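You operate a simulated robot arm through the tools that you are given. There is no shell and no other tool. Be economical: measure what you need, move in short steps, check, and stop when the job is done.

Carry out the task below with a simulated robot arm. There is one attempt and no reset: what you move stays moved.

TASK
Shut the press down: switch off, lowest heat, light pressure, brown sheet on the grey board, tray and drawer in.

The check looks at the end state, three seconds after you hand in, the way a careful person would. Anything else that was tipped, shoved, dropped, spilled or broken makes it a failure. Flat cloth is picked up by pressing the open fingertips on it (5 to 10 N) and closing them slowly along it; thin cloth reads only 2 to 8 mm in the jaws.

THE ROBOT
A 7-joint arm with a two-finger gripper on a trunk, on a base that drives. Base frame: it is fixed to the floor where the robot stands at the start and does not move with it; the origin is under the middle of the robot, x ahead of it, y to its left, z up. Units: mm, degrees, N and s.
With the tool pointing down near the work surface it reaches from about 280 to 720 mm from the robot's upright axis, wherever it stands. Its first joint turns from -166.0 to 166.0 degrees. Places, roughly: grey board [600, -300, 800]; heat knob [600, -100, 900]; on-off switch [600, -200, 900]; press handle [800, 200, 1300]; pressure knob [600, 200, 1100]; table drawer [400, -400, 700]. Payload 2.94 kg.
The tool frame sits at the grasp point between the pads (the TCP): z along the fingers, y along the line on which they close. The tips reach 30 mm beyond it. Largest opening 138 mm; the body of the gripper starts 109 mm behind the TCP.
Orientation is told as [roll, pitch, yaw] about the base's x, y, z axes, in that order, counted from this pose: with the fingers straight down and closing along the base's y, the tool's x points along the base's -x, its y along +y and its z along -z.

THE INTERFACE
- The arm moves only by the tool jog_arm. Its argument "plan" is a list of rows, each an object of numbers (a shift or turn left out is 0, a gripper value left out holds the last): "jaw": the opening, from 0 (shut) to 1 (fully open); "dx", "dy", "dz": the shift along the base's x, y, z in mm; "ax", "ay", "az": the turn, a rotation vector about the base's x, y, z in degrees. In form: [{"jaw": .., "dx": .., "dy": .., "dz": .., "ax": .., "ay": .., "az": ..}, ...]. A call has 1 to 20 rows; each row shifts and turns the commanded pose from where the row before left it. Each row takes 0.2 s and may step no farther than 50 mm and 8.6 degrees from the row before; otherwise, or with a gripper value out of range, the whole call is refused. A pose out of reach is approached as far as the arm can. The call stops where the force on the tool passes 40 N (or 10 N more than at its start, if that is more) or the arm is blocked; 0.2 s more then pass. The fingers move at their own pace and stop on an object; they squeeze with about 31 N. The grip force told is the motor's: it shows also when the fingers shut on nothing. Time passes only in rows, and 0.2 s behind the last, so rows that do not move let the fingers close. The reply holds the time, the measured pose of the TCP, the force on the tool along the base axes, the opening and the grip force, in the units named above and with some noise, with the torque about the TCP (base axes, N m) and any sound that the robot's microphone picked up.
- Cameras (640 x 400 px; columns grow to the right, rows downward): "scene" is now at [-2.1, 131, 1534.6]; the picture's right is [-0.06, -1.00, 0.00], its down [-0.78, 0.05, -0.63] and it looks along [0.63, -0.04, -0.78] (base axes); focal length 219 px, centre (320, 200). "wrist" rides on the gripper at [71, 19, -146] in the tool frame; the picture's right is [-0.26, 0.97, 0.00], its down [-0.85, -0.23, -0.48] and it looks along [-0.46, -0.12, 0.88] (tool axes); focal length 280 px, centre (320, 200).
- get_image(camera): a new picture of that camera. The clock stands still meanwhile.
- raise_lower(by): slides the trunk up (or, below 0, down) by that many mm; the arm and the scene camera ride with it, the base frame stays. It gives what a move gives, with no picture.
- steer(legs): drives the robot by 1 to 6 legs, each [ahead, left, turn to the left] in mm, mm and degrees, along the robot's own axes; the way and the turn of a leg run together, so that a leg with both is an arc; at most 1500 mm and 180 degrees a leg. The arm and the cameras ride along, it lands a little off, and it stops where it bumps. It gives what a move gives.
- aim_head(pan, tilt): turns the head with the scene camera to pan (to the left, within 86 degrees either way) and tilt (down, from -29 to 69), counted from straight ahead of the robot. It gives what a move gives.
- locate(camera, pixels): for up to 12 pixels [column, row] of the newest picture of that camera ("zoom" is the newest enlarged one), the place [x, y, z] in the base frame of the surface seen there, good to about 2 mm. The clock stands still meanwhile.
- zoom(camera, box): a new picture of the part [left, top, right, bottom] of that camera's present view, enlarged. The clock stands still meanwhile.
- finish_job(): hands the job in; it is judged then, once.

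Go step by step. Measure first, check grasps and placings, and put right what went wrong. The budget is 80 turns and 52 pictures, counting those below and the enlarged ones. Unless the task says otherwise, let go and move clear before handing in, and close with one line.

The tools are called after "Emit:" as name(argument=value, ...) on one line, values as JSON. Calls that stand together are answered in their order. jog_arm: Moves the arm, as the interface text tells. Its arguments: {"type":"object","properties":{"plan":{"type":"array","items":{"type":"object","properties":{"jaw":{"type":"number"},"dx":{"type":"number"},"dy":{"type":"number"},"dz":{"type":"number"},"ax":{"type":"number"},"ay":{"type":"number"},"az":{"type":"number"}}}}},"required":["plan"]} The other tools are called the same way: raise_lower (by) slides the trunk up or down; steer (legs) drives the base; aim_head (pan, tilt) turns the head that bears the scene camera; get_image (camera) takes a picture; locate (camera, pixels) gives the place of the surface under pixels of a picture; zoom (camera, box) takes an enlarged picture of a part of a camera's view; finish_job () hands the job in.

At the start:

```text
time: 0.0
position: [435.6, 36.5, 1271.3]
tool_rot: [0.0, 0.0, 0.0]
wrist_force: [0.3, 0.2, 0.8]
ft_torque: [-0.01, -0.03, -0.02]
width: 138.1
gripper_force: 0.1
trunk travel left (down, up): [-400.0, 54.0]
robot x, y, heading: [2.7, -1.7, 0.3]
head pan, tilt: [-3.5, 51.2]
```

scene: 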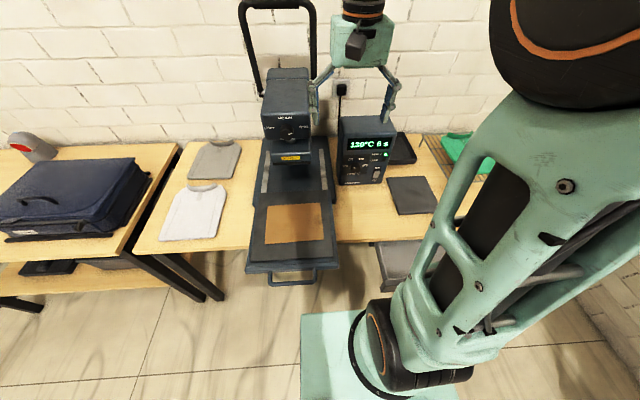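
wrist: 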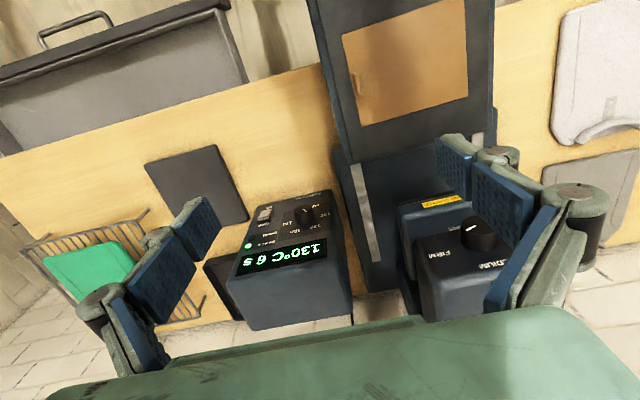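

The scene shows a heat press with its tray pulled out and a brown sheet on the tray (px 295,223), a control box (365,160), the grey board (410,195) and an open drawer (400,265). I'll zoom in on the details first.

Emit:
zoom(camera="scene", box=[320, 100, 450, 300])

Emit:
zoom(camera="wrist", box=[200, 160, 520, 360])

Emit:
zoom(camera="scene", box=[230, 0, 350, 300])

```text
2.00 times, centred on (385, 200) of scene
```

zoom: 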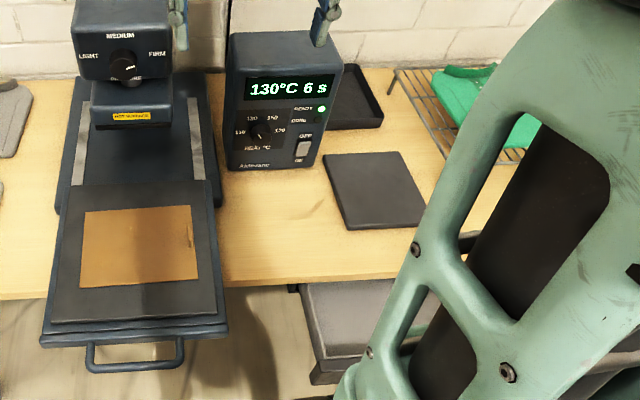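

```text
2.00 times, centred on (360, 260) of wrist
```

zoom: 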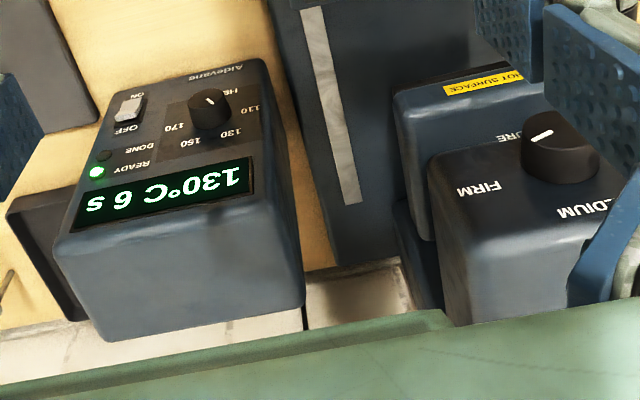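

```text
1.33 times, centred on (290, 150) of scene
```

zoom: 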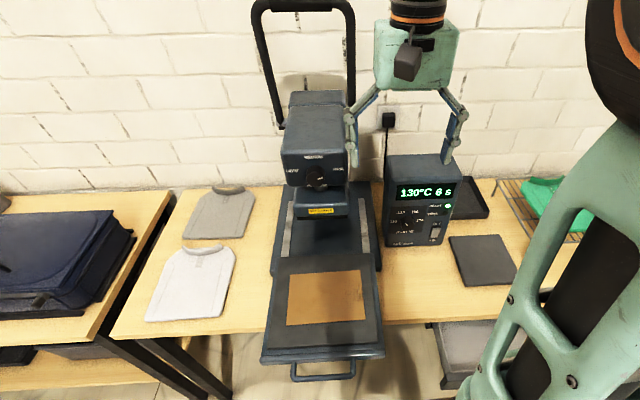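

The displays are readable. Next I'll locate the key features in scene pixels.

Emit:
locate(camera="scene", pixels=[[268, 243], [324, 240], [265, 207], [320, 205], [291, 133], [352, 167], [377, 174], [387, 181], [425, 178], [412, 210], [263, 284], [310, 282]])

Emit:
locate(camera="wrist", pixels=[[305, 211], [265, 212], [479, 228], [40, 42], [102, 14], [145, 164], [213, 144], [248, 80], [120, 75], [250, 218], [345, 30], [464, 96]])

Emit:
zoom(camera="scene", box=[330, 110, 400, 190])

```text
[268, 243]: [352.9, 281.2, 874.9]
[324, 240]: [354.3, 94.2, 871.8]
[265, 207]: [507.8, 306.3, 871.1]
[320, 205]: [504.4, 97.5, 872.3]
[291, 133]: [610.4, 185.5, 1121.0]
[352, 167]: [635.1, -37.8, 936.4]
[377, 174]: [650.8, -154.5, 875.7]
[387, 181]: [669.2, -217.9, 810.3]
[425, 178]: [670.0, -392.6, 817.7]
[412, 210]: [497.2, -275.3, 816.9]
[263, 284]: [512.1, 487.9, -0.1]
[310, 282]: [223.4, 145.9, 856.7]
```

```text
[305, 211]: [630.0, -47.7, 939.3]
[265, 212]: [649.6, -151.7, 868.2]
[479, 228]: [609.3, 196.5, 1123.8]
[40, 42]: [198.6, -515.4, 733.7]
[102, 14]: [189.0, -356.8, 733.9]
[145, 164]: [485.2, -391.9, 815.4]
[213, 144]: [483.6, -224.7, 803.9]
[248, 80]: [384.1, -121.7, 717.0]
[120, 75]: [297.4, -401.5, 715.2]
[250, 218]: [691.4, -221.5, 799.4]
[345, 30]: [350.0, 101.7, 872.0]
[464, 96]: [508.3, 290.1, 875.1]
```

```text
5.00 times, centred on (365, 150) of scene
```

zoom: 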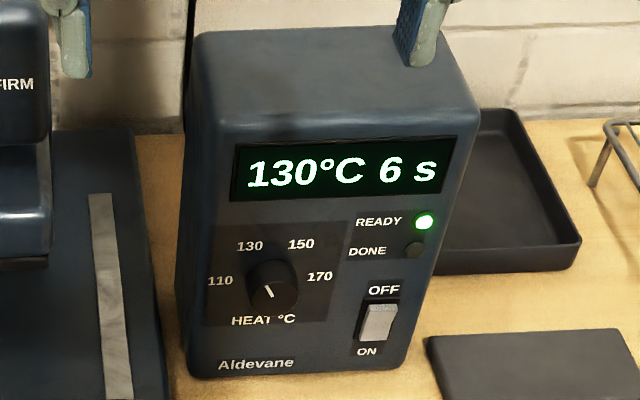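

The panel is at about x 630–650 and sloped. I'll get close views of the panel and the sheet's tab (wrist px 357,85), and sample the panel's plane.

Emit:
zoom(camera="wrist", box=[300, 0, 500, 125])

Emit:
locate(camera="zoom", pixels=[[140, 105], [535, 20], [190, 395], [540, 310], [185, 270], [205, 280], [30, 20], [70, 300], [570, 395], [615, 40], [130, 370], [600, 395]])

Emit:
zoom(camera="wrist", box=[230, 180, 358, 260])

Emit:
locate(camera="zoom", pixels=[[175, 165], [155, 200], [195, 130], [380, 155], [370, 140], [440, 160], [300, 180], [280, 100], [480, 220], [100, 270], [420, 80], [400, 190]])

```text
3.20 times, centred on (400, 62) of wrist
```

zoom: 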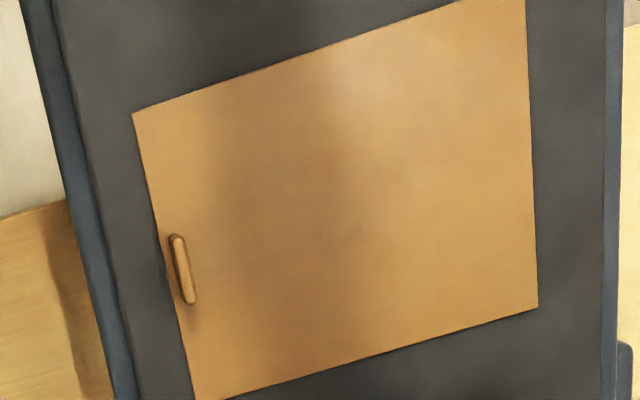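

```text
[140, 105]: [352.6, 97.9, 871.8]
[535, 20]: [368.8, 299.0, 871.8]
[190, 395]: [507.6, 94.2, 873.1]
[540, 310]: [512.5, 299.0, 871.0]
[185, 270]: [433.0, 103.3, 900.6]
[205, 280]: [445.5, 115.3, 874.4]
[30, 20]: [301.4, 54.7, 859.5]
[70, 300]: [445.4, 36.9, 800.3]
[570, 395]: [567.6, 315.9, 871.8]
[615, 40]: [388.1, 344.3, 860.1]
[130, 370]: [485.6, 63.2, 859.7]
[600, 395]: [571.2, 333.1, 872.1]
```

```text
5.00 times, centred on (294, 220) of wrist
```

zoom: 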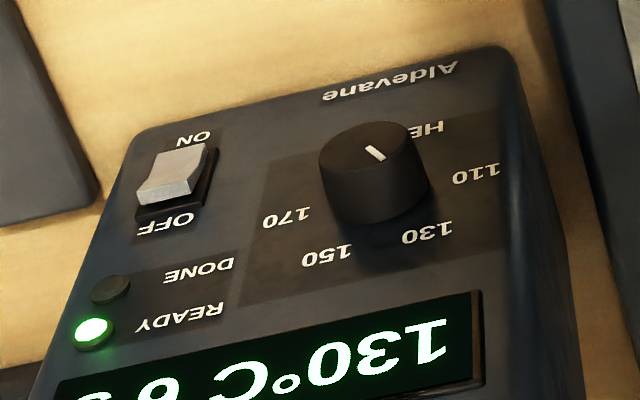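

```text
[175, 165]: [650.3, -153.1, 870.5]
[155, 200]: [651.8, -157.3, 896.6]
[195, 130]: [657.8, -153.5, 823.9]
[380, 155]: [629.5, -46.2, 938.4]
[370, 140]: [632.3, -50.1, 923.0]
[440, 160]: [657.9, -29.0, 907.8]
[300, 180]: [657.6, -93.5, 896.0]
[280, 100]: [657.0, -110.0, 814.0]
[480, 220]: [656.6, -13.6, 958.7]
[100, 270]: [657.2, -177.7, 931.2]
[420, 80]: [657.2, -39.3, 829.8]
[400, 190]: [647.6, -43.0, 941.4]
```

The panel is vertical (x≈657, facing the robot), so the tool must point forward. The sheet has a grab tab at about (433,103,900). I'll pitch the tool to horizontal in free space.

Emit:
jog_arm(plan=[{"ay": -8.182, "jaw": 0.5}, {"ay": -8.182}, {"ay": -8.182}, {"ay": -8.182}, {"ay": -8.182}, {"ay": -8.182}, {"ay": -8.182}, {"ay": -8.182}, {"ay": -8.182}, {"ay": -8.182}, {"ay": -8.18}, {"dx": 0}])

Emit:
get_image(camera="wrist")

Emit:
get_image(camera="scene")

```text
time: 0.9
position: [446.4, 36.5, 1189.3]
tool_rot: [-0.5, -17.4, -0.2]
wrist_force: [-0.8, -0.8, 0.4]
ft_torque: [0.01, 0.0, -0.01]
width: 68.7
gripper_force: 0.0
trunk travel left (down, up): [-400.0, 54.0]
robot x, y, heading: [-0.6, 0.4, 0.2]
head pan, tilt: [-3.5, 51.2]
stopped in row 4: the arm was blocked; the commanded pose is now the measured one
```

```text
43 pictures are left
```

wrist: 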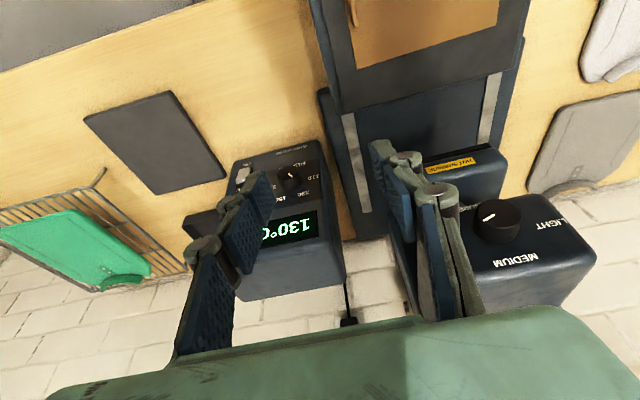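

```text
42 pictures are left
```

scene: 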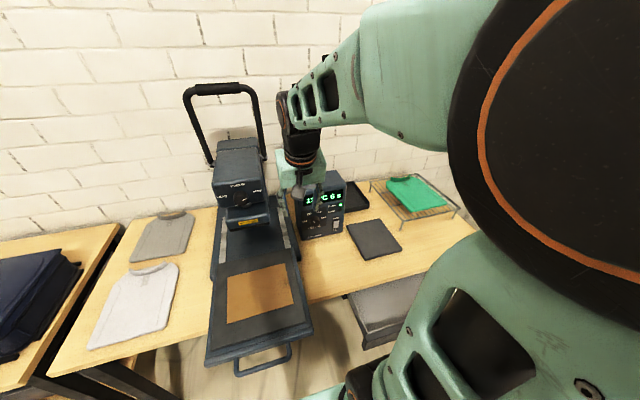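

The arm jams because a forward-pointing tool this close needs the wrist folded in too near the body. I'll back the base up 150 mm, then rotate while moving the TCP forward.

Emit:
steer(legs=[[-150, 0, 0]])

Emit:
jog_arm(plan=[{"dx": 20, "dz": 20}, {"dx": 30, "dz": 20, "ay": -8.1}, {"dx": 30, "dz": 10, "ay": -8.1}, {"dx": 30, "dz": 10, "ay": -8.1}, {"dx": 30, "ay": -8.1}, {"dx": 30, "ay": -8.1}, {"dx": 20, "ay": -8.1}, {"dx": 10, "ay": -8.1}, {"ay": -8.1}, {"ay": -7.8}, {"dx": 0}])

```text
time: 2.3
position: [297.0, 36.1, 1189.7]
tool_rot: [-0.5, -17.3, 0.0]
wrist_force: [-0.5, -0.3, 0.3]
ft_torque: [0.01, -0.03, 0.0]
width: 69.2
gripper_force: 0.0
trunk travel left (down, up): [-400.0, 54.0]
robot x, y, heading: [-149.7, -1.4, -0.2]
head pan, tilt: [-3.5, 51.2]
```

```text
time: 4.7
position: [478.9, 24.5, 1248.2]
tool_rot: [-4.0, -83.8, 0.9]
wrist_force: [-0.5, 0.4, -1.1]
ft_torque: [0.0, 0.02, -0.06]
width: 69.2
gripper_force: 0.1
out of reach, approached as far as the arm can: row 6, 7
trunk travel left (down, up): [-400.0, 54.0]
robot x, y, heading: [-152.2, -1.6, 0.1]
head pan, tilt: [-3.5, 51.2]
```

Almost horizontal. I'll finish the rotation and move in front of the pressure knob (knob ≈ (609,190,1122)).

Emit:
jog_arm(plan=[{"dz": -25, "dy": 30, "ay": -6.2}, {"dz": -25, "dy": 40}, {"dz": -25, "dy": 40}, {"dz": -25, "dy": 40}, {"dz": -25, "dy": 16}, {"dx": 0}])

Emit:
get_image(camera="scene")

Emit:
get_image(camera="wrist")

```text
time: 6.1
position: [480.0, 189.2, 1124.5]
tool_rot: [-32.7, -89.7, 29.6]
wrist_force: [-0.5, 0.2, 1.4]
ft_torque: [0.0, 0.0, 0.0]
width: 69.2
gripper_force: 0.0
trunk travel left (down, up): [-400.0, 54.0]
robot x, y, heading: [-151.5, 0.6, -0.1]
head pan, tilt: [-3.5, 51.2]
```

```text
41 pictures are left
```

scene: 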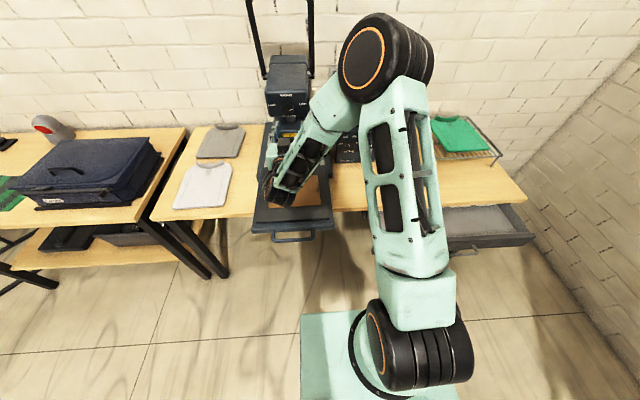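

```text
40 pictures are left
```

wrist: 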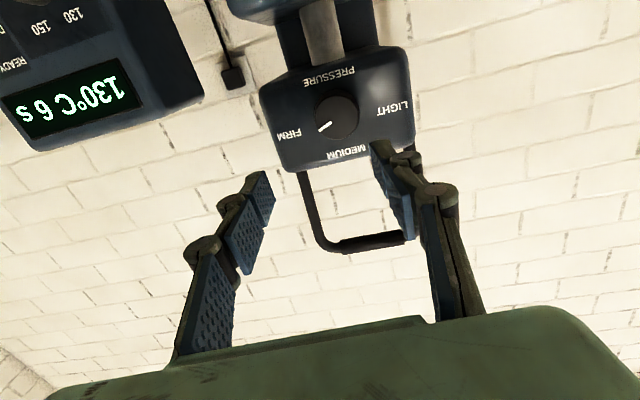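

The wrist picture (upside down) shows the pressure knob at (337,115) with its pointer toward FIRM. I'll zoom in and measure it.

Emit:
zoom(camera="wrist", box=[256, 50, 416, 170])

Emit:
locate(camera="wrist", pixels=[[337, 115], [324, 128], [319, 122], [358, 112], [336, 138], [330, 96], [390, 108], [293, 134], [349, 152], [330, 76], [275, 95], [405, 80]])

```text
3.33 times, centred on (336, 110) of wrist
```

zoom: 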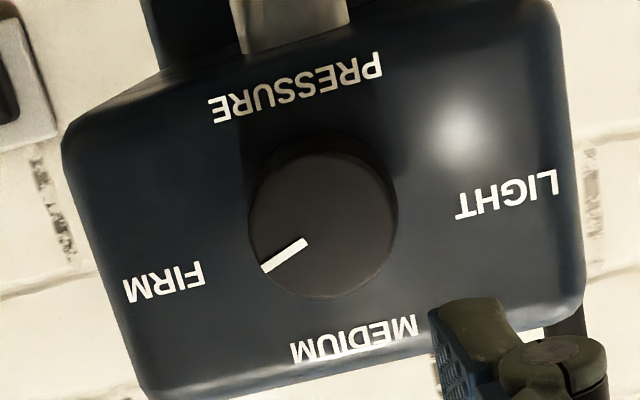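

```text
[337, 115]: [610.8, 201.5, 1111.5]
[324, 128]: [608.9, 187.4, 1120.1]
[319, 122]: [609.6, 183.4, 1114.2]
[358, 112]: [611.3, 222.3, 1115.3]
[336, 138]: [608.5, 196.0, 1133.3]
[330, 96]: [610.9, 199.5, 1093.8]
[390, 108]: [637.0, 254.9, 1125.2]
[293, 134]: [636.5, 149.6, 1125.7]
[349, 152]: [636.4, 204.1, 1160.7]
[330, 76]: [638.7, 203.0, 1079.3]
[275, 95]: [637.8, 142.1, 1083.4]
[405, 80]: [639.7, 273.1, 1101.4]
```

The knob centre is about (610,201,1114) with radius ~22, and LIGHT is ~145° counter-clockwise from the pointer. I'll pre-rotate the gripper +72° about x, align with the axis and check.

Emit:
jog_arm(plan=[{"ax": 8, "dy": 6, "dz": -5}, {"ax": 8, "dy": 6, "dz": -5}, {"ax": 8}, {"ax": 8}, {"ax": 8}, {"ax": 8}, {"ax": 8}, {"ax": 8}, {"ax": 8}, {"dx": 30}, {"dx": 30}, {"dx": 0}])

Emit:
get_image(camera="wrist")

```text
time: 8.7
position: [536.7, 219.9, 1198.4]
tool_rot: [85.9, -18.3, -89.8]
wrist_force: [0.2, 0.4, 0.5]
ft_torque: [0.0, -0.02, -0.03]
width: 68.9
gripper_force: 0.1
out of reach, approached as far as the arm can: row 7, 8, 9, 10
trunk travel left (down, up): [-400.0, 54.0]
robot x, y, heading: [-149.5, -2.6, -0.1]
head pan, tilt: [-3.5, 51.2]
```

```text
38 pictures are left
```

wrist: 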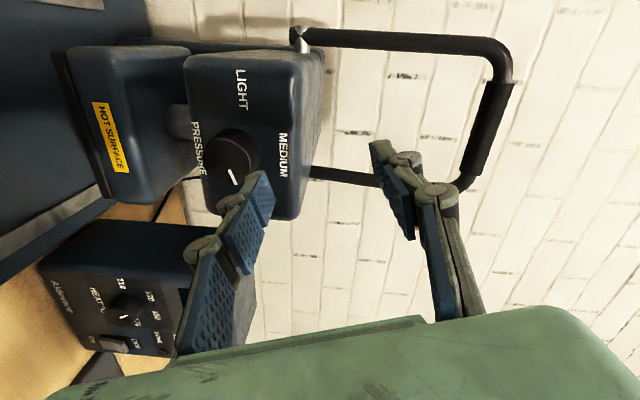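

The tool got the 72° roll but sits at z 1198, y 220. I'll lower the trunk 84 mm, which keeps the joint configuration, then correct y.

Emit:
raise_lower(by=-84)

Emit:
jog_arm(plan=[{"dy": -9, "dx": -5}, {"dy": -9.5, "dx": -5}, {"dx": 0}])

Emit:
get_image(camera="wrist")

Emit:
get_image(camera="scene")

```text
time: 9.9
position: [535.4, 220.2, 1115.1]
tool_rot: [86.0, -18.3, -89.7]
wrist_force: [-0.5, -0.8, -0.5]
ft_torque: [0.01, -0.01, -0.01]
width: 69.1
gripper_force: 0.0
trunk travel left (down, up): [-316.0, 138.0]
robot x, y, heading: [-150.0, 3.0, 0.0]
head pan, tilt: [-3.5, 51.2]
```

```text
time: 10.7
position: [525.7, 201.0, 1115.8]
tool_rot: [85.8, -18.4, -89.7]
wrist_force: [-0.7, -0.6, 0.8]
ft_torque: [0.01, 0.02, 0.01]
width: 68.7
gripper_force: 0.0
trunk travel left (down, up): [-316.0, 138.0]
robot x, y, heading: [-150.1, -1.9, -0.2]
head pan, tilt: [-3.5, 51.2]
```

```text
37 pictures are left
```

wrist: 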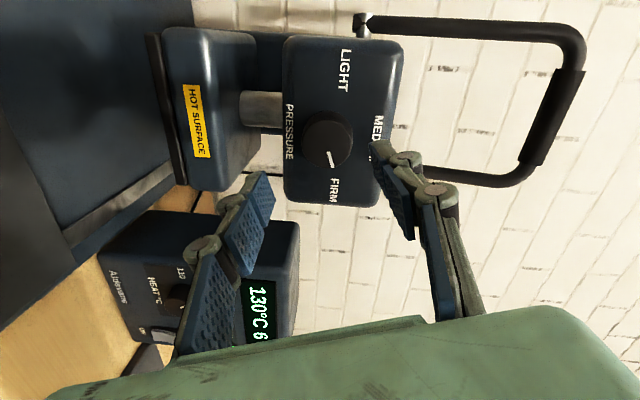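

```text
36 pictures are left
```

scene: 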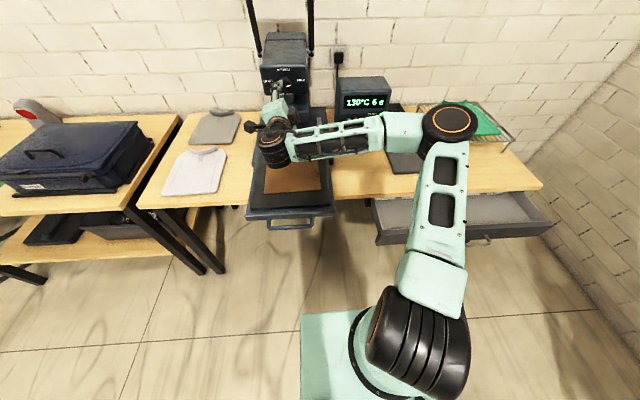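

The knob (327,138) sits centred between the fingers. I'll advance to TCP x≈600 and close gently.

Emit:
jog_arm(plan=[{"dx": 25}, {"dx": 25}, {"dx": 15}, {"dx": 10}, {"dx": 0}])

Emit:
jog_arm(plan=[{"jaw": 0.2}, {"jaw": 0.2}, {"jaw": 0.2}])

Emit:
get_image(camera="wrist")

```text
time: 11.9
position: [600.4, 199.4, 1115.2]
tool_rot: [85.8, -18.3, -89.7]
wrist_force: [-0.1, 0.0, 0.6]
ft_torque: [-0.01, 0.01, 0.0]
width: 69.1
gripper_force: 0.2
trunk travel left (down, up): [-316.0, 138.0]
robot x, y, heading: [-150.3, -1.7, 0.1]
head pan, tilt: [-3.5, 51.2]
```

```text
time: 12.7
position: [600.9, 202.4, 1116.2]
tool_rot: [85.9, -18.2, -89.6]
wrist_force: [4.1, 2.2, 6.2]
ft_torque: [-0.01, -0.12, 0.17]
width: 44.2
gripper_force: 45.0
trunk travel left (down, up): [-316.0, 138.0]
robot x, y, heading: [-150.4, 1.8, -0.1]
head pan, tilt: [-3.5, 51.2]
```

```text
35 pictures are left
```

wrist: 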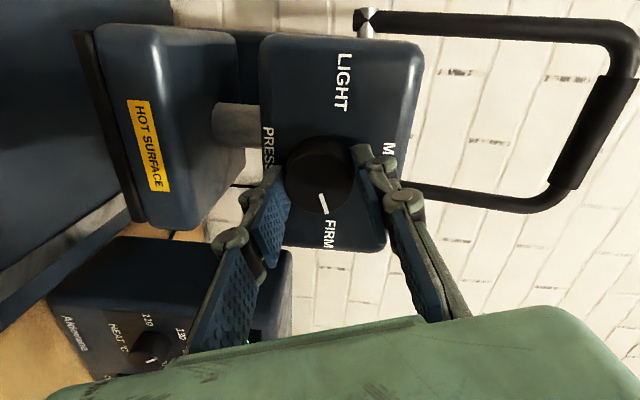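

The knob is gripped (44 mm wide, low side force). I'll turn it counter-clockwise, starting with 48°.

Emit:
jog_arm(plan=[{"ax": -6}, {"ax": -6}, {"ax": -6}, {"ax": -6}, {"ax": -6}, {"ax": -6}, {"ax": -6}, {"ax": -6}, {"ax": 0}])

Emit:
get_image(camera="wrist")

```text
time: 14.7
position: [601.1, 202.0, 1115.9]
tool_rot: [85.8, -66.4, -89.6]
wrist_force: [10.2, 9.5, 11.6]
ft_torque: [-0.03, -0.49, 0.52]
width: 44.2
gripper_force: 45.3
trunk travel left (down, up): [-316.0, 138.0]
robot x, y, heading: [-147.3, -2.4, -0.5]
head pan, tilt: [-3.5, 51.2]
```

```text
34 pictures are left
```

wrist: 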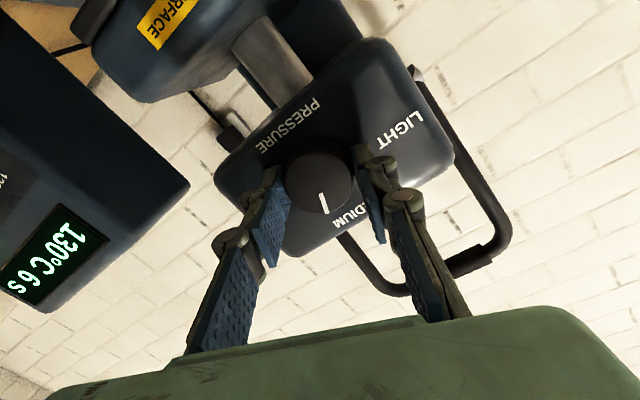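

The knob follows; the pointer is now just short of MEDIUM. I'll keep turning with a slight centring correction.

Emit:
jog_arm(plan=[{"ax": -6, "dy": 0.7, "dz": 0.7}, {"ax": -6, "dy": 0.7, "dz": 0.7}, {"ax": -6}, {"ax": -6}, {"ax": -6}, {"ax": -6}, {"ax": -6}, {"ax": -6}, {"ax": -6}, {"ax": -6}, {"ax": -6}, {"ax": -6}, {"ax": 0}])

Emit:
zoom(camera="wrist", box=[200, 50, 500, 300])

```text
time: 17.5
position: [600.1, 202.0, 1114.3]
tool_rot: [-93.4, -41.6, 89.4]
wrist_force: [-17.4, -5.0, -20.7]
ft_torque: [0.02, 0.63, -0.21]
width: 44.3
gripper_force: 44.8
trunk travel left (down, up): [-316.0, 138.0]
robot x, y, heading: [-147.5, -4.1, -0.1]
head pan, tilt: [-3.5, 51.2]
```

```text
1.60 times, centred on (350, 175) of wrist
```

zoom: 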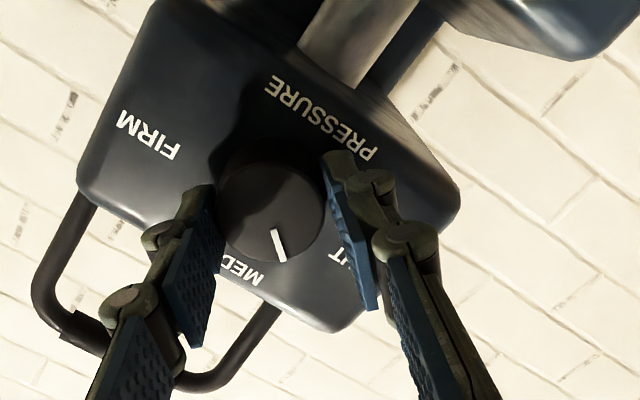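

The pointer is about 50° past the top toward LIGHT, with ~25° left. I'll relax the side force a bit and continue.

Emit:
jog_arm(plan=[{"ax": -4, "dz": -1, "dx": -0.7}, {"ax": -4, "dz": -0.7}, {"ax": -4}, {"ax": -4}, {"ax": -4}, {"ax": -3}, {"ax": 0}])

Emit:
zoom(camera="wrist", box=[200, 50, 500, 300])

```text
time: 19.1
position: [600.1, 202.5, 1114.6]
tool_rot: [-93.7, -18.7, 89.6]
wrist_force: [-5.3, -3.3, -16.6]
ft_torque: [0.59, 0.56, 0.15]
width: 44.4
gripper_force: 44.7
trunk travel left (down, up): [-316.0, 138.0]
robot x, y, heading: [-147.8, 2.1, 0.3]
head pan, tilt: [-3.5, 51.2]
```

```text
1.60 times, centred on (350, 175) of wrist
```

zoom: 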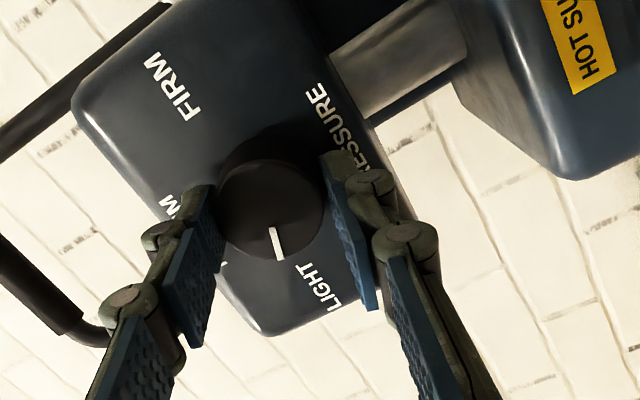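

The twist torque has jumped to 0.6 N·m, suggesting the end stop. I'll nudge a few degrees more to confirm.

Emit:
jog_arm(plan=[{"ax": -3}, {"ax": -3}, {"ax": 0}])

Emit:
zoom(camera="wrist", box=[200, 50, 500, 300])

```text
time: 19.9
position: [599.6, 204.4, 1113.9]
tool_rot: [-93.7, -12.6, 90.0]
wrist_force: [-2.9, 3.7, -13.5]
ft_torque: [0.38, 0.4, 0.7]
width: 44.0
gripper_force: 44.5
trunk travel left (down, up): [-316.0, 138.0]
robot x, y, heading: [-146.5, -0.5, -0.1]
head pan, tilt: [-3.5, 51.2]
```

```text
1.60 times, centred on (350, 175) of wrist
```

zoom: 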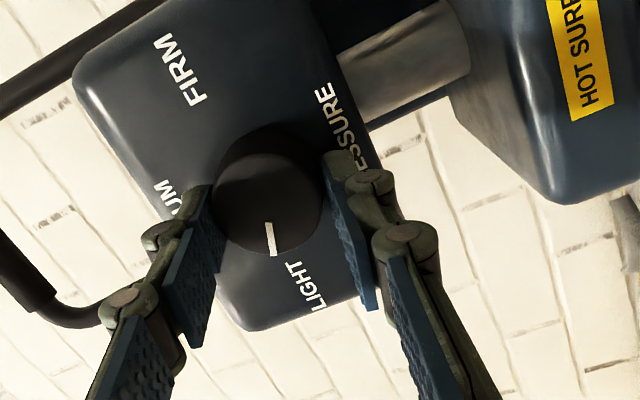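

The pointer slipped within the fingers, so the knob is at its LIGHT stop. I'll release, back off, roll back level and check with the camera.

Emit:
jog_arm(plan=[{"jaw": 0.5}, {"jaw": 0.5}, {"dx": -30}, {"dx": -40}, {"dx": -30, "ax": 8}, {"ax": 8}, {"ax": 8}, {"ax": 8}, {"ax": 8}, {"ax": 8}, {"ax": 8}, {"ax": 8}, {"ax": 8}, {"ax": 3}, {"dx": 0}])

Emit:
get_image(camera="wrist")

```text
time: 23.1
position: [500.2, 202.6, 1114.2]
tool_rot: [-87.3, -87.9, 83.4]
wrist_force: [-0.1, -0.1, 0.2]
ft_torque: [0.0, -0.01, 0.01]
width: 69.2
gripper_force: 0.0
trunk travel left (down, up): [-316.0, 138.0]
robot x, y, heading: [-148.5, 0.8, -0.0]
head pan, tilt: [-3.5, 51.2]
```

```text
30 pictures are left
```

wrist: 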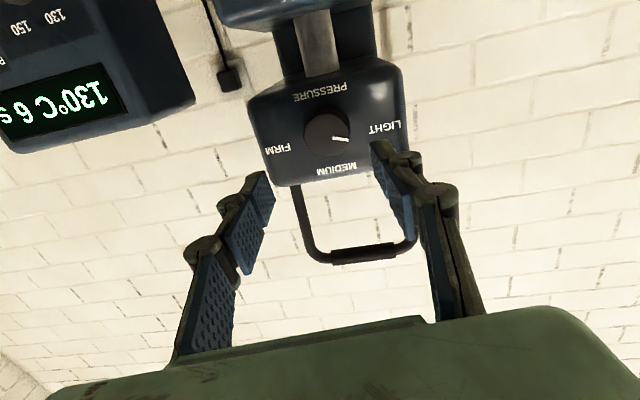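

The pressure knob reads LIGHT. Next is the heat knob: I'll drive the base right 250 mm, keeping the arm's shape, and look.

Emit:
steer(legs=[[0, -250, 0]])

Emit:
get_image(camera="scene")

Emit:
locate(camera="scene", pixels=[[450, 125], [450, 150], [430, 110], [300, 140], [400, 140], [350, 150], [420, 200]])

```text
time: 26.0
position: [500.4, -54.7, 1115.8]
tool_rot: [-87.5, -87.7, 83.5]
wrist_force: [-0.7, 0.1, -0.1]
ft_torque: [0.0, 0.03, 0.02]
width: 69.2
gripper_force: 0.0
trunk travel left (down, up): [-316.0, 138.0]
robot x, y, heading: [-145.8, -258.7, -0.1]
head pan, tilt: [-3.5, 51.2]
```

```text
29 pictures are left
```

scene: 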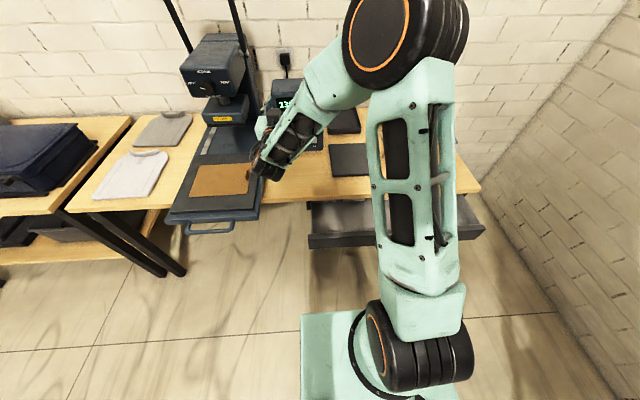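

```text
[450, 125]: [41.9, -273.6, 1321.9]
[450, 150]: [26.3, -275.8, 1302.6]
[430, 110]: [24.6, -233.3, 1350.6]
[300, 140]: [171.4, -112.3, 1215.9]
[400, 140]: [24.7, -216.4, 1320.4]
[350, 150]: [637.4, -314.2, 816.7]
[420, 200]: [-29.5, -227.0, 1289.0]
```

The elbow is high and clear. I'll roll −28° so the wrist camera swings aside, then lower the trunk to knob height.

Emit:
jog_arm(plan=[{"ax": -7}, {"ax": -7}, {"ax": -7}, {"ax": -7, "dy": 4}, {"dx": 0}])

Emit:
raise_lower(by=-170)

Emit:
get_image(camera="wrist")

```text
time: 27.2
position: [499.0, -51.1, 1115.5]
tool_rot: [-93.6, -59.7, 89.5]
wrist_force: [0.3, -0.2, 0.0]
ft_torque: [0.02, -0.02, -0.03]
width: 68.9
gripper_force: 0.0
trunk travel left (down, up): [-316.0, 138.0]
robot x, y, heading: [-150.7, -256.1, -0.0]
head pan, tilt: [-3.5, 51.2]
```

```text
time: 29.1
position: [499.6, -49.8, 945.9]
tool_rot: [-93.4, -59.7, 89.5]
wrist_force: [-0.9, -0.8, -0.5]
ft_torque: [-0.01, 0.0, 0.0]
width: 69.1
gripper_force: 0.0
trunk travel left (down, up): [-146.0, 308.0]
robot x, y, heading: [-149.3, -257.4, -0.4]
head pan, tilt: [-3.5, 51.2]
```

```text
28 pictures are left
```

wrist: 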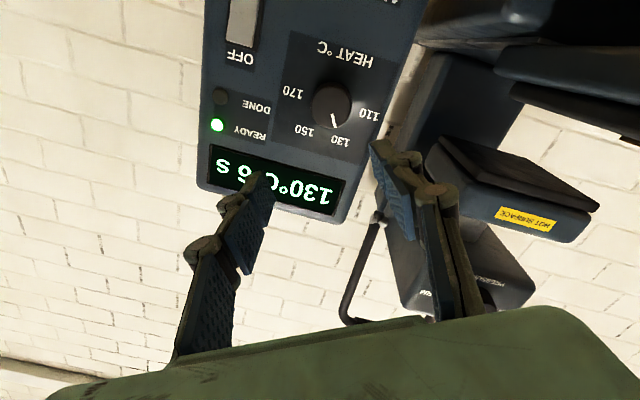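

The panel is clear: knob at (332,102), pointer at 130, 110 next to it, rocker at (240,20). I'll zoom and measure these.

Emit:
zoom(camera="wrist", box=[210, 0, 400, 150])

Emit:
locate(camera="wrist", pixels=[[331, 103], [336, 124], [334, 114], [312, 100], [350, 106], [334, 84], [369, 115], [340, 140], [303, 130], [293, 92], [240, 15], [236, 40]])

```text
2.67 times, centred on (305, 75) of wrist
```

zoom: 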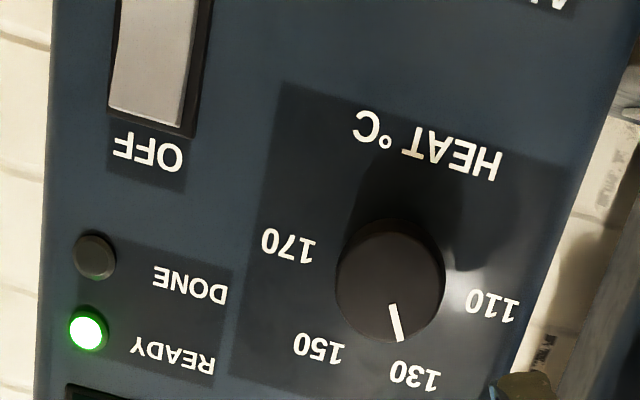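

```text
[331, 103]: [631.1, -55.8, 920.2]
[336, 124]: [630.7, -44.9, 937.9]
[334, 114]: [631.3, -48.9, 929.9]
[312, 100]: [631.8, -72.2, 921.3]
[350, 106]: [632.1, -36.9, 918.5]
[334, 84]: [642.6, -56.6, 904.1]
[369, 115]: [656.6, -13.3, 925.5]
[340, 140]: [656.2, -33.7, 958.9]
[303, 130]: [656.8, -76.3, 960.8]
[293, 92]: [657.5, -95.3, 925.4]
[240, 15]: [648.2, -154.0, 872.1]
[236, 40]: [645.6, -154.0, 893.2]
```

The heat knob centre is about (631,−54.5,919), radius ~18, and 110 is ~54° CCW from the pointer. I'll straighten slightly, approach and grip.

Emit:
jog_arm(plan=[{"az": 3.4, "dy": -2, "dz": -13}, {"ay": 1.7, "dy": -2.7, "dz": -14}, {"dx": 40}, {"dx": 40}, {"dx": 25}, {"dx": 15.5}, {"dx": 0}])

Emit:
jog_arm(plan=[{"jaw": 0.15}, {"jaw": 0.15}, {"jaw": 0.15}])

Emit:
get_image(camera="wrist")

```text
time: 30.7
position: [621.3, -53.8, 918.3]
tool_rot: [-90.2, -59.7, 90.0]
wrist_force: [-0.1, 0.5, 1.1]
ft_torque: [0.03, 0.0, 0.01]
width: 69.0
gripper_force: 0.0
trunk travel left (down, up): [-146.0, 308.0]
robot x, y, heading: [-150.9, -255.3, 0.1]
head pan, tilt: [-3.5, 51.2]
```

```text
time: 31.5
position: [620.5, -56.2, 919.8]
tool_rot: [-90.4, -59.8, 90.0]
wrist_force: [-0.5, -7.6, 3.1]
ft_torque: [0.07, -0.11, -0.35]
width: 40.2
gripper_force: 44.5
trunk travel left (down, up): [-146.0, 308.0]
robot x, y, heading: [-148.0, -255.9, 0.1]
head pan, tilt: [-3.5, 51.2]
```

```text
26 pictures are left
```

wrist: 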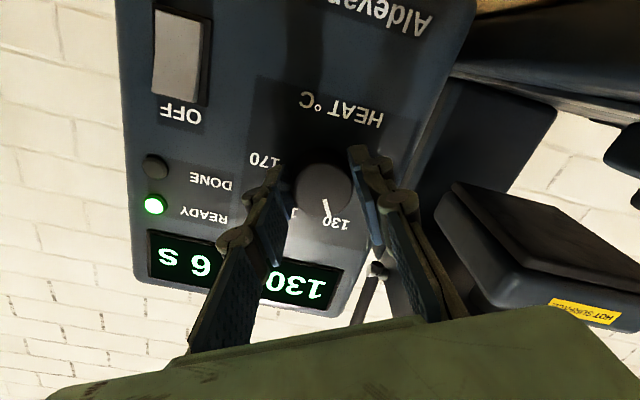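

The knob is gripped at 40 mm. I'll rotate −48° first and check.

Emit:
jog_arm(plan=[{"ax": -6, "dy": -0.7}, {"ax": -6}, {"ax": -6}, {"ax": -6}, {"ax": -6}, {"ax": -6}, {"ax": -6}, {"ax": -6}, {"ax": 0}])

Emit:
get_image(camera="wrist")

```text
time: 33.5
position: [621.0, -58.8, 923.2]
tool_rot: [-90.7, -11.8, 89.7]
wrist_force: [10.3, -18.2, 16.7]
ft_torque: [0.12, -0.25, -0.45]
width: 40.2
gripper_force: 44.9
trunk travel left (down, up): [-146.0, 308.0]
robot x, y, heading: [-147.5, -258.1, -0.1]
head pan, tilt: [-3.5, 51.2]
```

```text
25 pictures are left
```

wrist: 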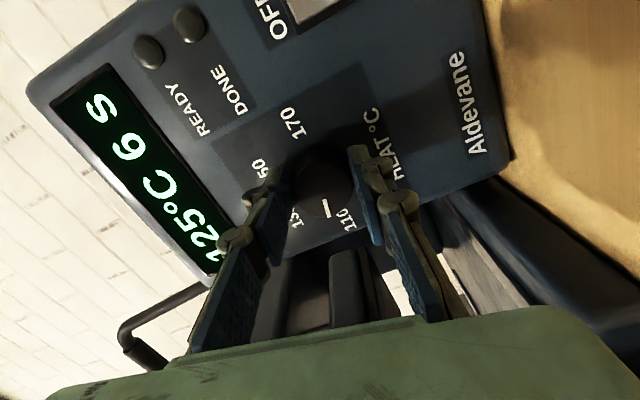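

The display reads 125 and the pointer nears 110. I'll relieve the side load and turn on until the stop.

Emit:
jog_arm(plan=[{"ax": -3, "dy": -1.5, "dz": 1.5}, {"ax": -3, "dy": -1.5, "dz": 1.5}, {"ax": -3}, {"ax": 0}])

Emit:
zoom(camera="wrist", box=[20, 30, 420, 280])

```text
time: 34.5
position: [621.0, -59.8, 925.0]
tool_rot: [-90.5, -2.8, 89.9]
wrist_force: [15.6, -12.3, 13.6]
ft_torque: [0.04, -0.48, -0.27]
width: 40.1
gripper_force: 45.0
trunk travel left (down, up): [-146.0, 308.0]
robot x, y, heading: [-149.8, -256.9, -0.2]
head pan, tilt: [-3.5, 51.2]
```

```text
1.60 times, centred on (220, 155) of wrist
```

zoom: 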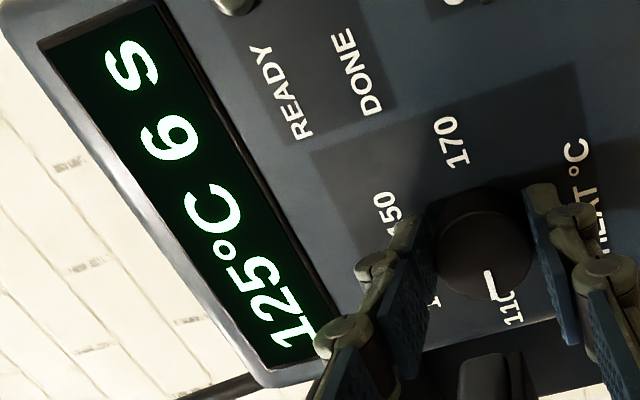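

With closing now vertical, the readings put the knob axis at about z 925, which means the 110 label is exactly 90° left (a 60° turn in total). I'll recentre and turn the last few degrees.

Emit:
jog_arm(plan=[{"dy": 1.5, "dz": 2}, {"ax": -3, "dy": 1, "dz": 1}, {"ax": -3}, {"ax": -2}, {"ax": 0}])

Emit:
zoom(camera="wrist", box=[20, 30, 420, 280])

```text
time: 35.7
position: [619.6, -58.3, 926.0]
tool_rot: [-90.2, 5.1, 89.9]
wrist_force: [6.8, -15.0, 7.8]
ft_torque: [0.43, -0.32, -0.7]
width: 40.0
gripper_force: 45.1
trunk travel left (down, up): [-146.0, 308.0]
robot x, y, heading: [-148.8, -257.7, -0.3]
head pan, tilt: [-3.5, 51.2]
```

```text
1.60 times, centred on (220, 155) of wrist
```

zoom: 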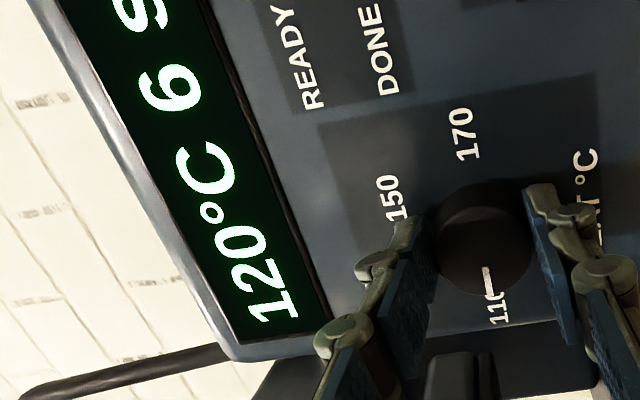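

The display is at 120 and the twist torque is up (0.43). I'll nudge a little more, then release, back off and see where it settles.

Emit:
jog_arm(plan=[{"ax": -4}, {"ax": -4}, {"ax": 0}, {"jaw": 0.5}, {"jaw": 0.5}, {"dx": -40}, {"dx": -40}, {"dx": 0}, {"dx": 0}])

Emit:
get_image(camera="wrist")

```text
time: 37.7
position: [539.6, -55.5, 924.3]
tool_rot: [-90.3, 13.1, 90.1]
wrist_force: [-0.9, -0.1, -0.9]
ft_torque: [-0.02, -0.02, 0.01]
width: 68.9
gripper_force: 0.0
trunk travel left (down, up): [-146.0, 308.0]
robot x, y, heading: [-148.3, -256.7, 0.0]
head pan, tilt: [-3.5, 51.2]
```

```text
22 pictures are left
```

wrist: 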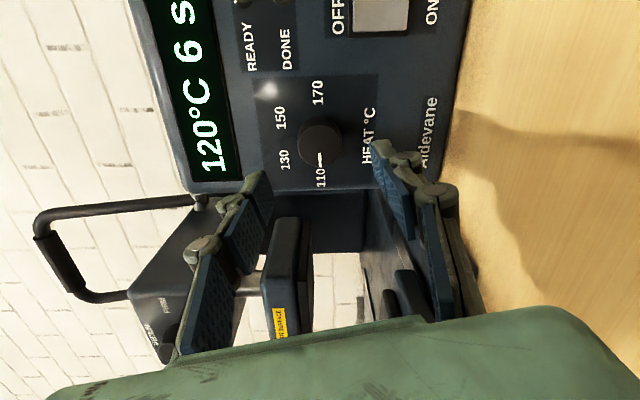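

The pointer sits exactly on 110; the display shows 120 and seems to be cooling. I'll zoom in on the rocker and measure it before pressing the OFF end.

Emit:
jog_arm(plan=[{"ax": 6.5, "jaw": 0, "dy": -20, "dx": -20}, {"ax": 6.5, "dy": -40}, {"dy": -38}, {"dx": 0}, {"dx": 0}])

Emit:
get_image(camera="wrist")

```text
time: 38.9
position: [520.6, -154.4, 923.8]
tool_rot: [-90.2, 0.1, 90.0]
wrist_force: [0.3, -0.3, -0.4]
ft_torque: [0.02, 0.0, -0.01]
width: 0.0
gripper_force: 27.7
trunk travel left (down, up): [-146.0, 308.0]
robot x, y, heading: [-146.4, -257.6, -0.3]
head pan, tilt: [-3.5, 51.2]
```

```text
21 pictures are left
```

wrist: 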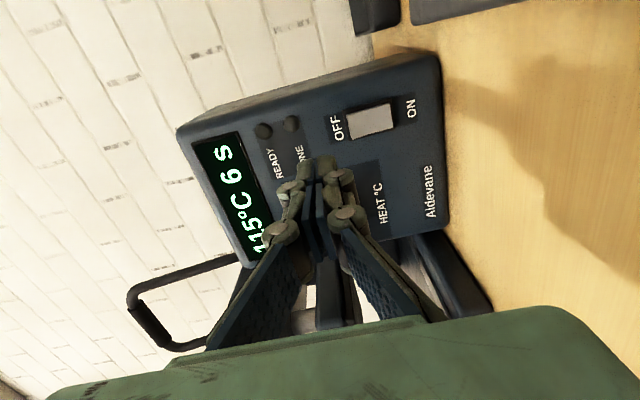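

The display has fallen to 115, so it is just cooling toward 110. Now I'll measure the rocker (px 348–394, 104–136).

Emit:
locate(camera="wrist", pixels=[[351, 124], [356, 123], [364, 122], [372, 120], [380, 118], [388, 116], [370, 108], [372, 132], [346, 126], [396, 114], [338, 126]])

```text
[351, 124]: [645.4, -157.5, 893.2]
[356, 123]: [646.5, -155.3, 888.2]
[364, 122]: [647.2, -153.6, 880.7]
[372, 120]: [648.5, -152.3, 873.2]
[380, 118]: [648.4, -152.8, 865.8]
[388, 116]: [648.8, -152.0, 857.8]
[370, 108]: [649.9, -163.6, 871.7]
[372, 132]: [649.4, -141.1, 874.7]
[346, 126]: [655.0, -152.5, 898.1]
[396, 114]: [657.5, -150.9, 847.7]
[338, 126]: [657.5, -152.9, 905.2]
```

The rocker spans z 852–895, with the top (OFF end) proud at x 645. I'll align at (y −153, z 887) and push in small steps.

Emit:
jog_arm(plan=[{"dx": 20, "dy": 1.4, "dz": -20}, {"dx": 40, "dz": -17}, {"dx": 28}, {"dx": 3}, {"dx": 3}, {"dx": 3}, {"dx": 3}, {"dx": 0}])

```text
time: 40.7
position: [617.8, -152.6, 888.3]
tool_rot: [-90.2, 0.1, 90.0]
wrist_force: [-1.2, 0.6, 0.5]
ft_torque: [0.02, -0.04, 0.0]
width: 0.0
gripper_force: 28.3
trunk travel left (down, up): [-146.0, 308.0]
robot x, y, heading: [-151.1, -256.1, -0.2]
head pan, tilt: [-3.5, 51.2]
```

Emit:
jog_arm(plan=[{"dx": 2}, {"dx": 2}, {"dx": 2}, {"dx": 2}, {"dx": 0}])

```text
time: 41.6
position: [622.3, -152.4, 888.8]
tool_rot: [-90.1, 0.2, 89.9]
wrist_force: [-22.8, -1.6, 7.3]
ft_torque: [0.01, -0.04, -0.07]
width: 0.0
gripper_force: 28.1
trunk travel left (down, up): [-146.0, 308.0]
robot x, y, heading: [-153.7, -260.7, -0.0]
head pan, tilt: [-3.5, 51.2]
stopped in row 4: the force on the tool passed its limit at 44 N (the readings are from after the stop); the commanded pose is now the measured one
```

Firm contact, with a 44 N peak at the end of travel. I'll back away and look at the rocker and display.

Emit:
jog_arm(plan=[{"dx": -30}, {"dx": -40}, {"dx": -30, "dz": 30}, {"dx": 0}])

Emit:
get_image(camera="wrist")

```text
time: 42.6
position: [524.8, -152.8, 915.2]
tool_rot: [-89.8, 0.3, 89.9]
wrist_force: [-0.6, 0.0, 0.2]
ft_torque: [0.03, 0.01, 0.03]
width: 0.0
gripper_force: 28.5
trunk travel left (down, up): [-146.0, 308.0]
robot x, y, heading: [-147.7, -252.6, -0.1]
head pan, tilt: [-3.5, 51.2]
```

```text
20 pictures are left
```

wrist: 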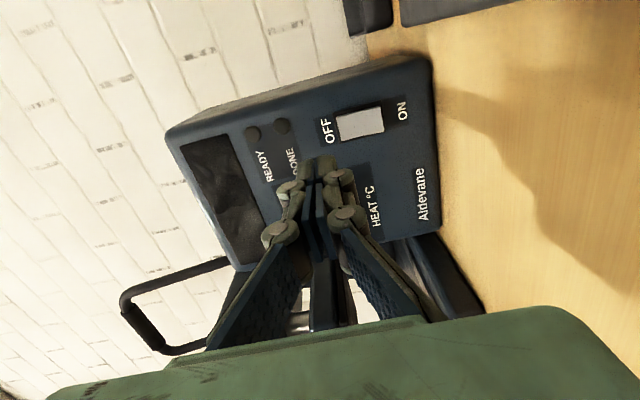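

The display and lights are dark, so the switch is off. Now the sheet: I'll raise the trunk, roll level, and drive left so I can point the tool down over the tray.

Emit:
raise_lower(by=230)

Emit:
jog_arm(plan=[{"ax": 8.2}, {"ax": 8.2}, {"ax": 8.2}, {"ax": 8.2}, {"ax": 8.2}, {"ax": 8.2}, {"ax": 8.2}, {"ax": 8.2}, {"ax": 8.2}, {"ax": 8.2}, {"ax": 8.2, "jaw": 0.4}, {"dx": 0}])

Emit:
steer(legs=[[0, 255, 0]])

Emit:
jog_arm(plan=[{"ay": 8.2, "dx": -5}, {"ay": 8.2, "dx": -5}, {"ay": 8.2, "dx": -5}, {"ay": 8.2, "dx": -5}, {"ay": 8.2}, {"ay": 8.2}, {"ay": 8.2}, {"ay": 8.2}, {"ay": 8.2}, {"ay": 8.2}, {"ay": 8.0}, {"dx": 0}])

```text
time: 45.1
position: [525.1, -153.0, 1145.2]
tool_rot: [-89.8, 0.2, 89.9]
wrist_force: [-0.3, 0.1, 0.5]
ft_torque: [0.03, 0.01, 0.01]
width: 0.0
gripper_force: 28.2
trunk travel left (down, up): [-376.0, 78.0]
robot x, y, heading: [-146.6, -256.4, -0.1]
head pan, tilt: [-3.5, 51.2]
```

```text
time: 47.7
position: [525.5, -153.1, 1145.5]
tool_rot: [42.4, -89.9, -42.3]
wrist_force: [0.4, 0.1, 0.5]
ft_torque: [-0.01, 0.02, -0.03]
width: 54.9
gripper_force: 0.0
trunk travel left (down, up): [-376.0, 78.0]
robot x, y, heading: [-150.0, -255.1, -0.2]
head pan, tilt: [-3.5, 51.2]
```

```text
time: 50.5
position: [524.0, 100.7, 1145.6]
tool_rot: [-38.7, -89.9, 38.9]
wrist_force: [0.7, -0.2, 0.4]
ft_torque: [0.02, -0.01, 0.0]
width: 55.1
gripper_force: 0.1
trunk travel left (down, up): [-376.0, 78.0]
robot x, y, heading: [-151.6, -4.6, 0.1]
head pan, tilt: [-3.5, 51.2]
```

```text
time: 53.1
position: [505.2, 101.5, 1145.5]
tool_rot: [0.3, 0.1, 0.1]
wrist_force: [0.5, 0.2, -0.4]
ft_torque: [0.02, 0.05, 0.01]
width: 55.1
gripper_force: 0.0
trunk travel left (down, up): [-376.0, 78.0]
robot x, y, heading: [-146.1, -4.9, 0.0]
head pan, tilt: [-3.5, 51.2]
```

The tool points down cleanly at (505,101,1145). I'll move over the tab and look.

Emit:
jog_arm(plan=[{"dx": -35, "dy": 2, "dz": -40}, {"dx": -35, "dz": -45}, {"dz": -45}, {"dx": 0}])

Emit:
get_image(camera="wrist")

```text
refused: row 1 steps farther than a row can; nothing moved
```

```text
19 pictures are left
```

wrist: 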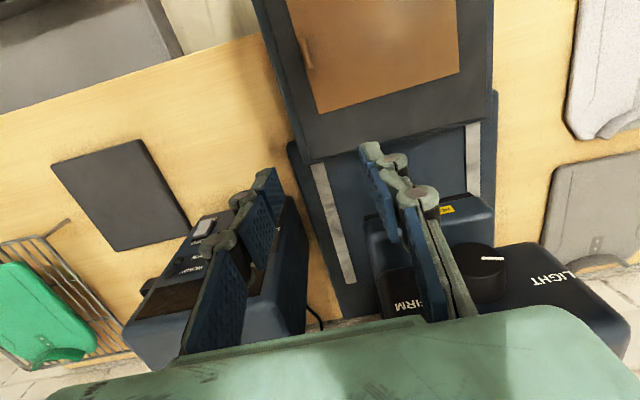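

The tab shows at (305,52). I'll zoom in on it and measure the tab, the sheet corners and the board corners.

Emit:
zoom(camera="wrist", box=[270, 0, 430, 100])

Emit:
locate(camera="zoom", pixels=[[132, 165], [140, 200], [148, 240], [155, 270], [120, 215], [165, 215], [205, 445], [205, 440]])

Emit:
locate(camera="wrist", pixels=[[53, 166], [140, 141], [188, 223], [108, 248], [290, 8], [318, 110], [456, 70], [455, 5], [305, 190], [240, 230]])

```text
4.00 times, centred on (350, 50) of wrist
```

zoom: 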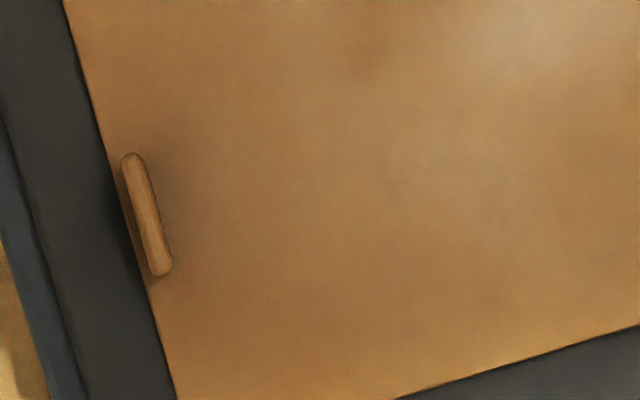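

```text
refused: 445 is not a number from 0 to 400
```

```text
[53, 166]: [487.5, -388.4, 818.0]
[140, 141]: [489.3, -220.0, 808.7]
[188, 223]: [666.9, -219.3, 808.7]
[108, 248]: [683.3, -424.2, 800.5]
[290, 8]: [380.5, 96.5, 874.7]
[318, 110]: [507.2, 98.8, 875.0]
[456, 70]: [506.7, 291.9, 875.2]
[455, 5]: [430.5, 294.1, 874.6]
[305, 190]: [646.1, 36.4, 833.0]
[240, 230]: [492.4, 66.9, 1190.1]
```

Emit:
locate(camera="zoom", pixels=[[132, 162], [140, 195], [150, 225], [158, 262], [130, 158], [165, 265], [117, 200], [200, 215]])

Emit:
jog_arm(plan=[{"dx": -30, "dz": -35}, {"dx": -30, "dz": -35}, {"dx": -8, "dy": 2, "dz": -40}, {"dz": -45}, {"dx": 0}])

Emit:
get_image(camera="wrist")

```text
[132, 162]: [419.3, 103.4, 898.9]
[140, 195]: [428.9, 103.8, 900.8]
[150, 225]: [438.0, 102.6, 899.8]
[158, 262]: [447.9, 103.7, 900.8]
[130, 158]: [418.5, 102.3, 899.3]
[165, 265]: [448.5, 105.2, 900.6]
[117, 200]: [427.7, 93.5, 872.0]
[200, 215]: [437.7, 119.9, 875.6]
```

```text
time: 54.3
position: [436.1, 104.4, 988.4]
tool_rot: [0.3, 0.0, 0.0]
wrist_force: [0.0, -0.5, -0.6]
ft_torque: [-0.01, 0.04, -0.02]
width: 55.3
gripper_force: 0.0
trunk travel left (down, up): [-376.0, 78.0]
robot x, y, heading: [-146.8, -5.7, -0.1]
head pan, tilt: [-3.5, 51.2]
```

```text
17 pictures are left
```

wrist: 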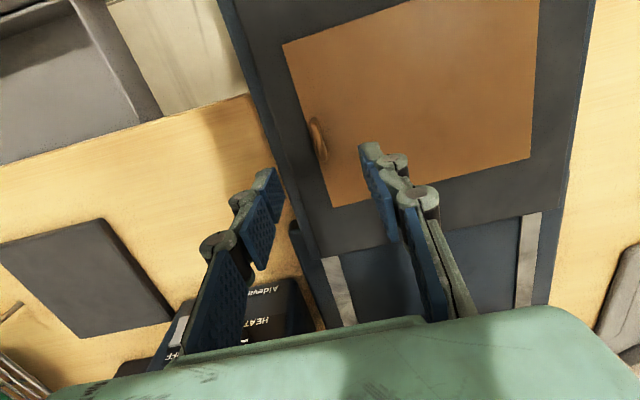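

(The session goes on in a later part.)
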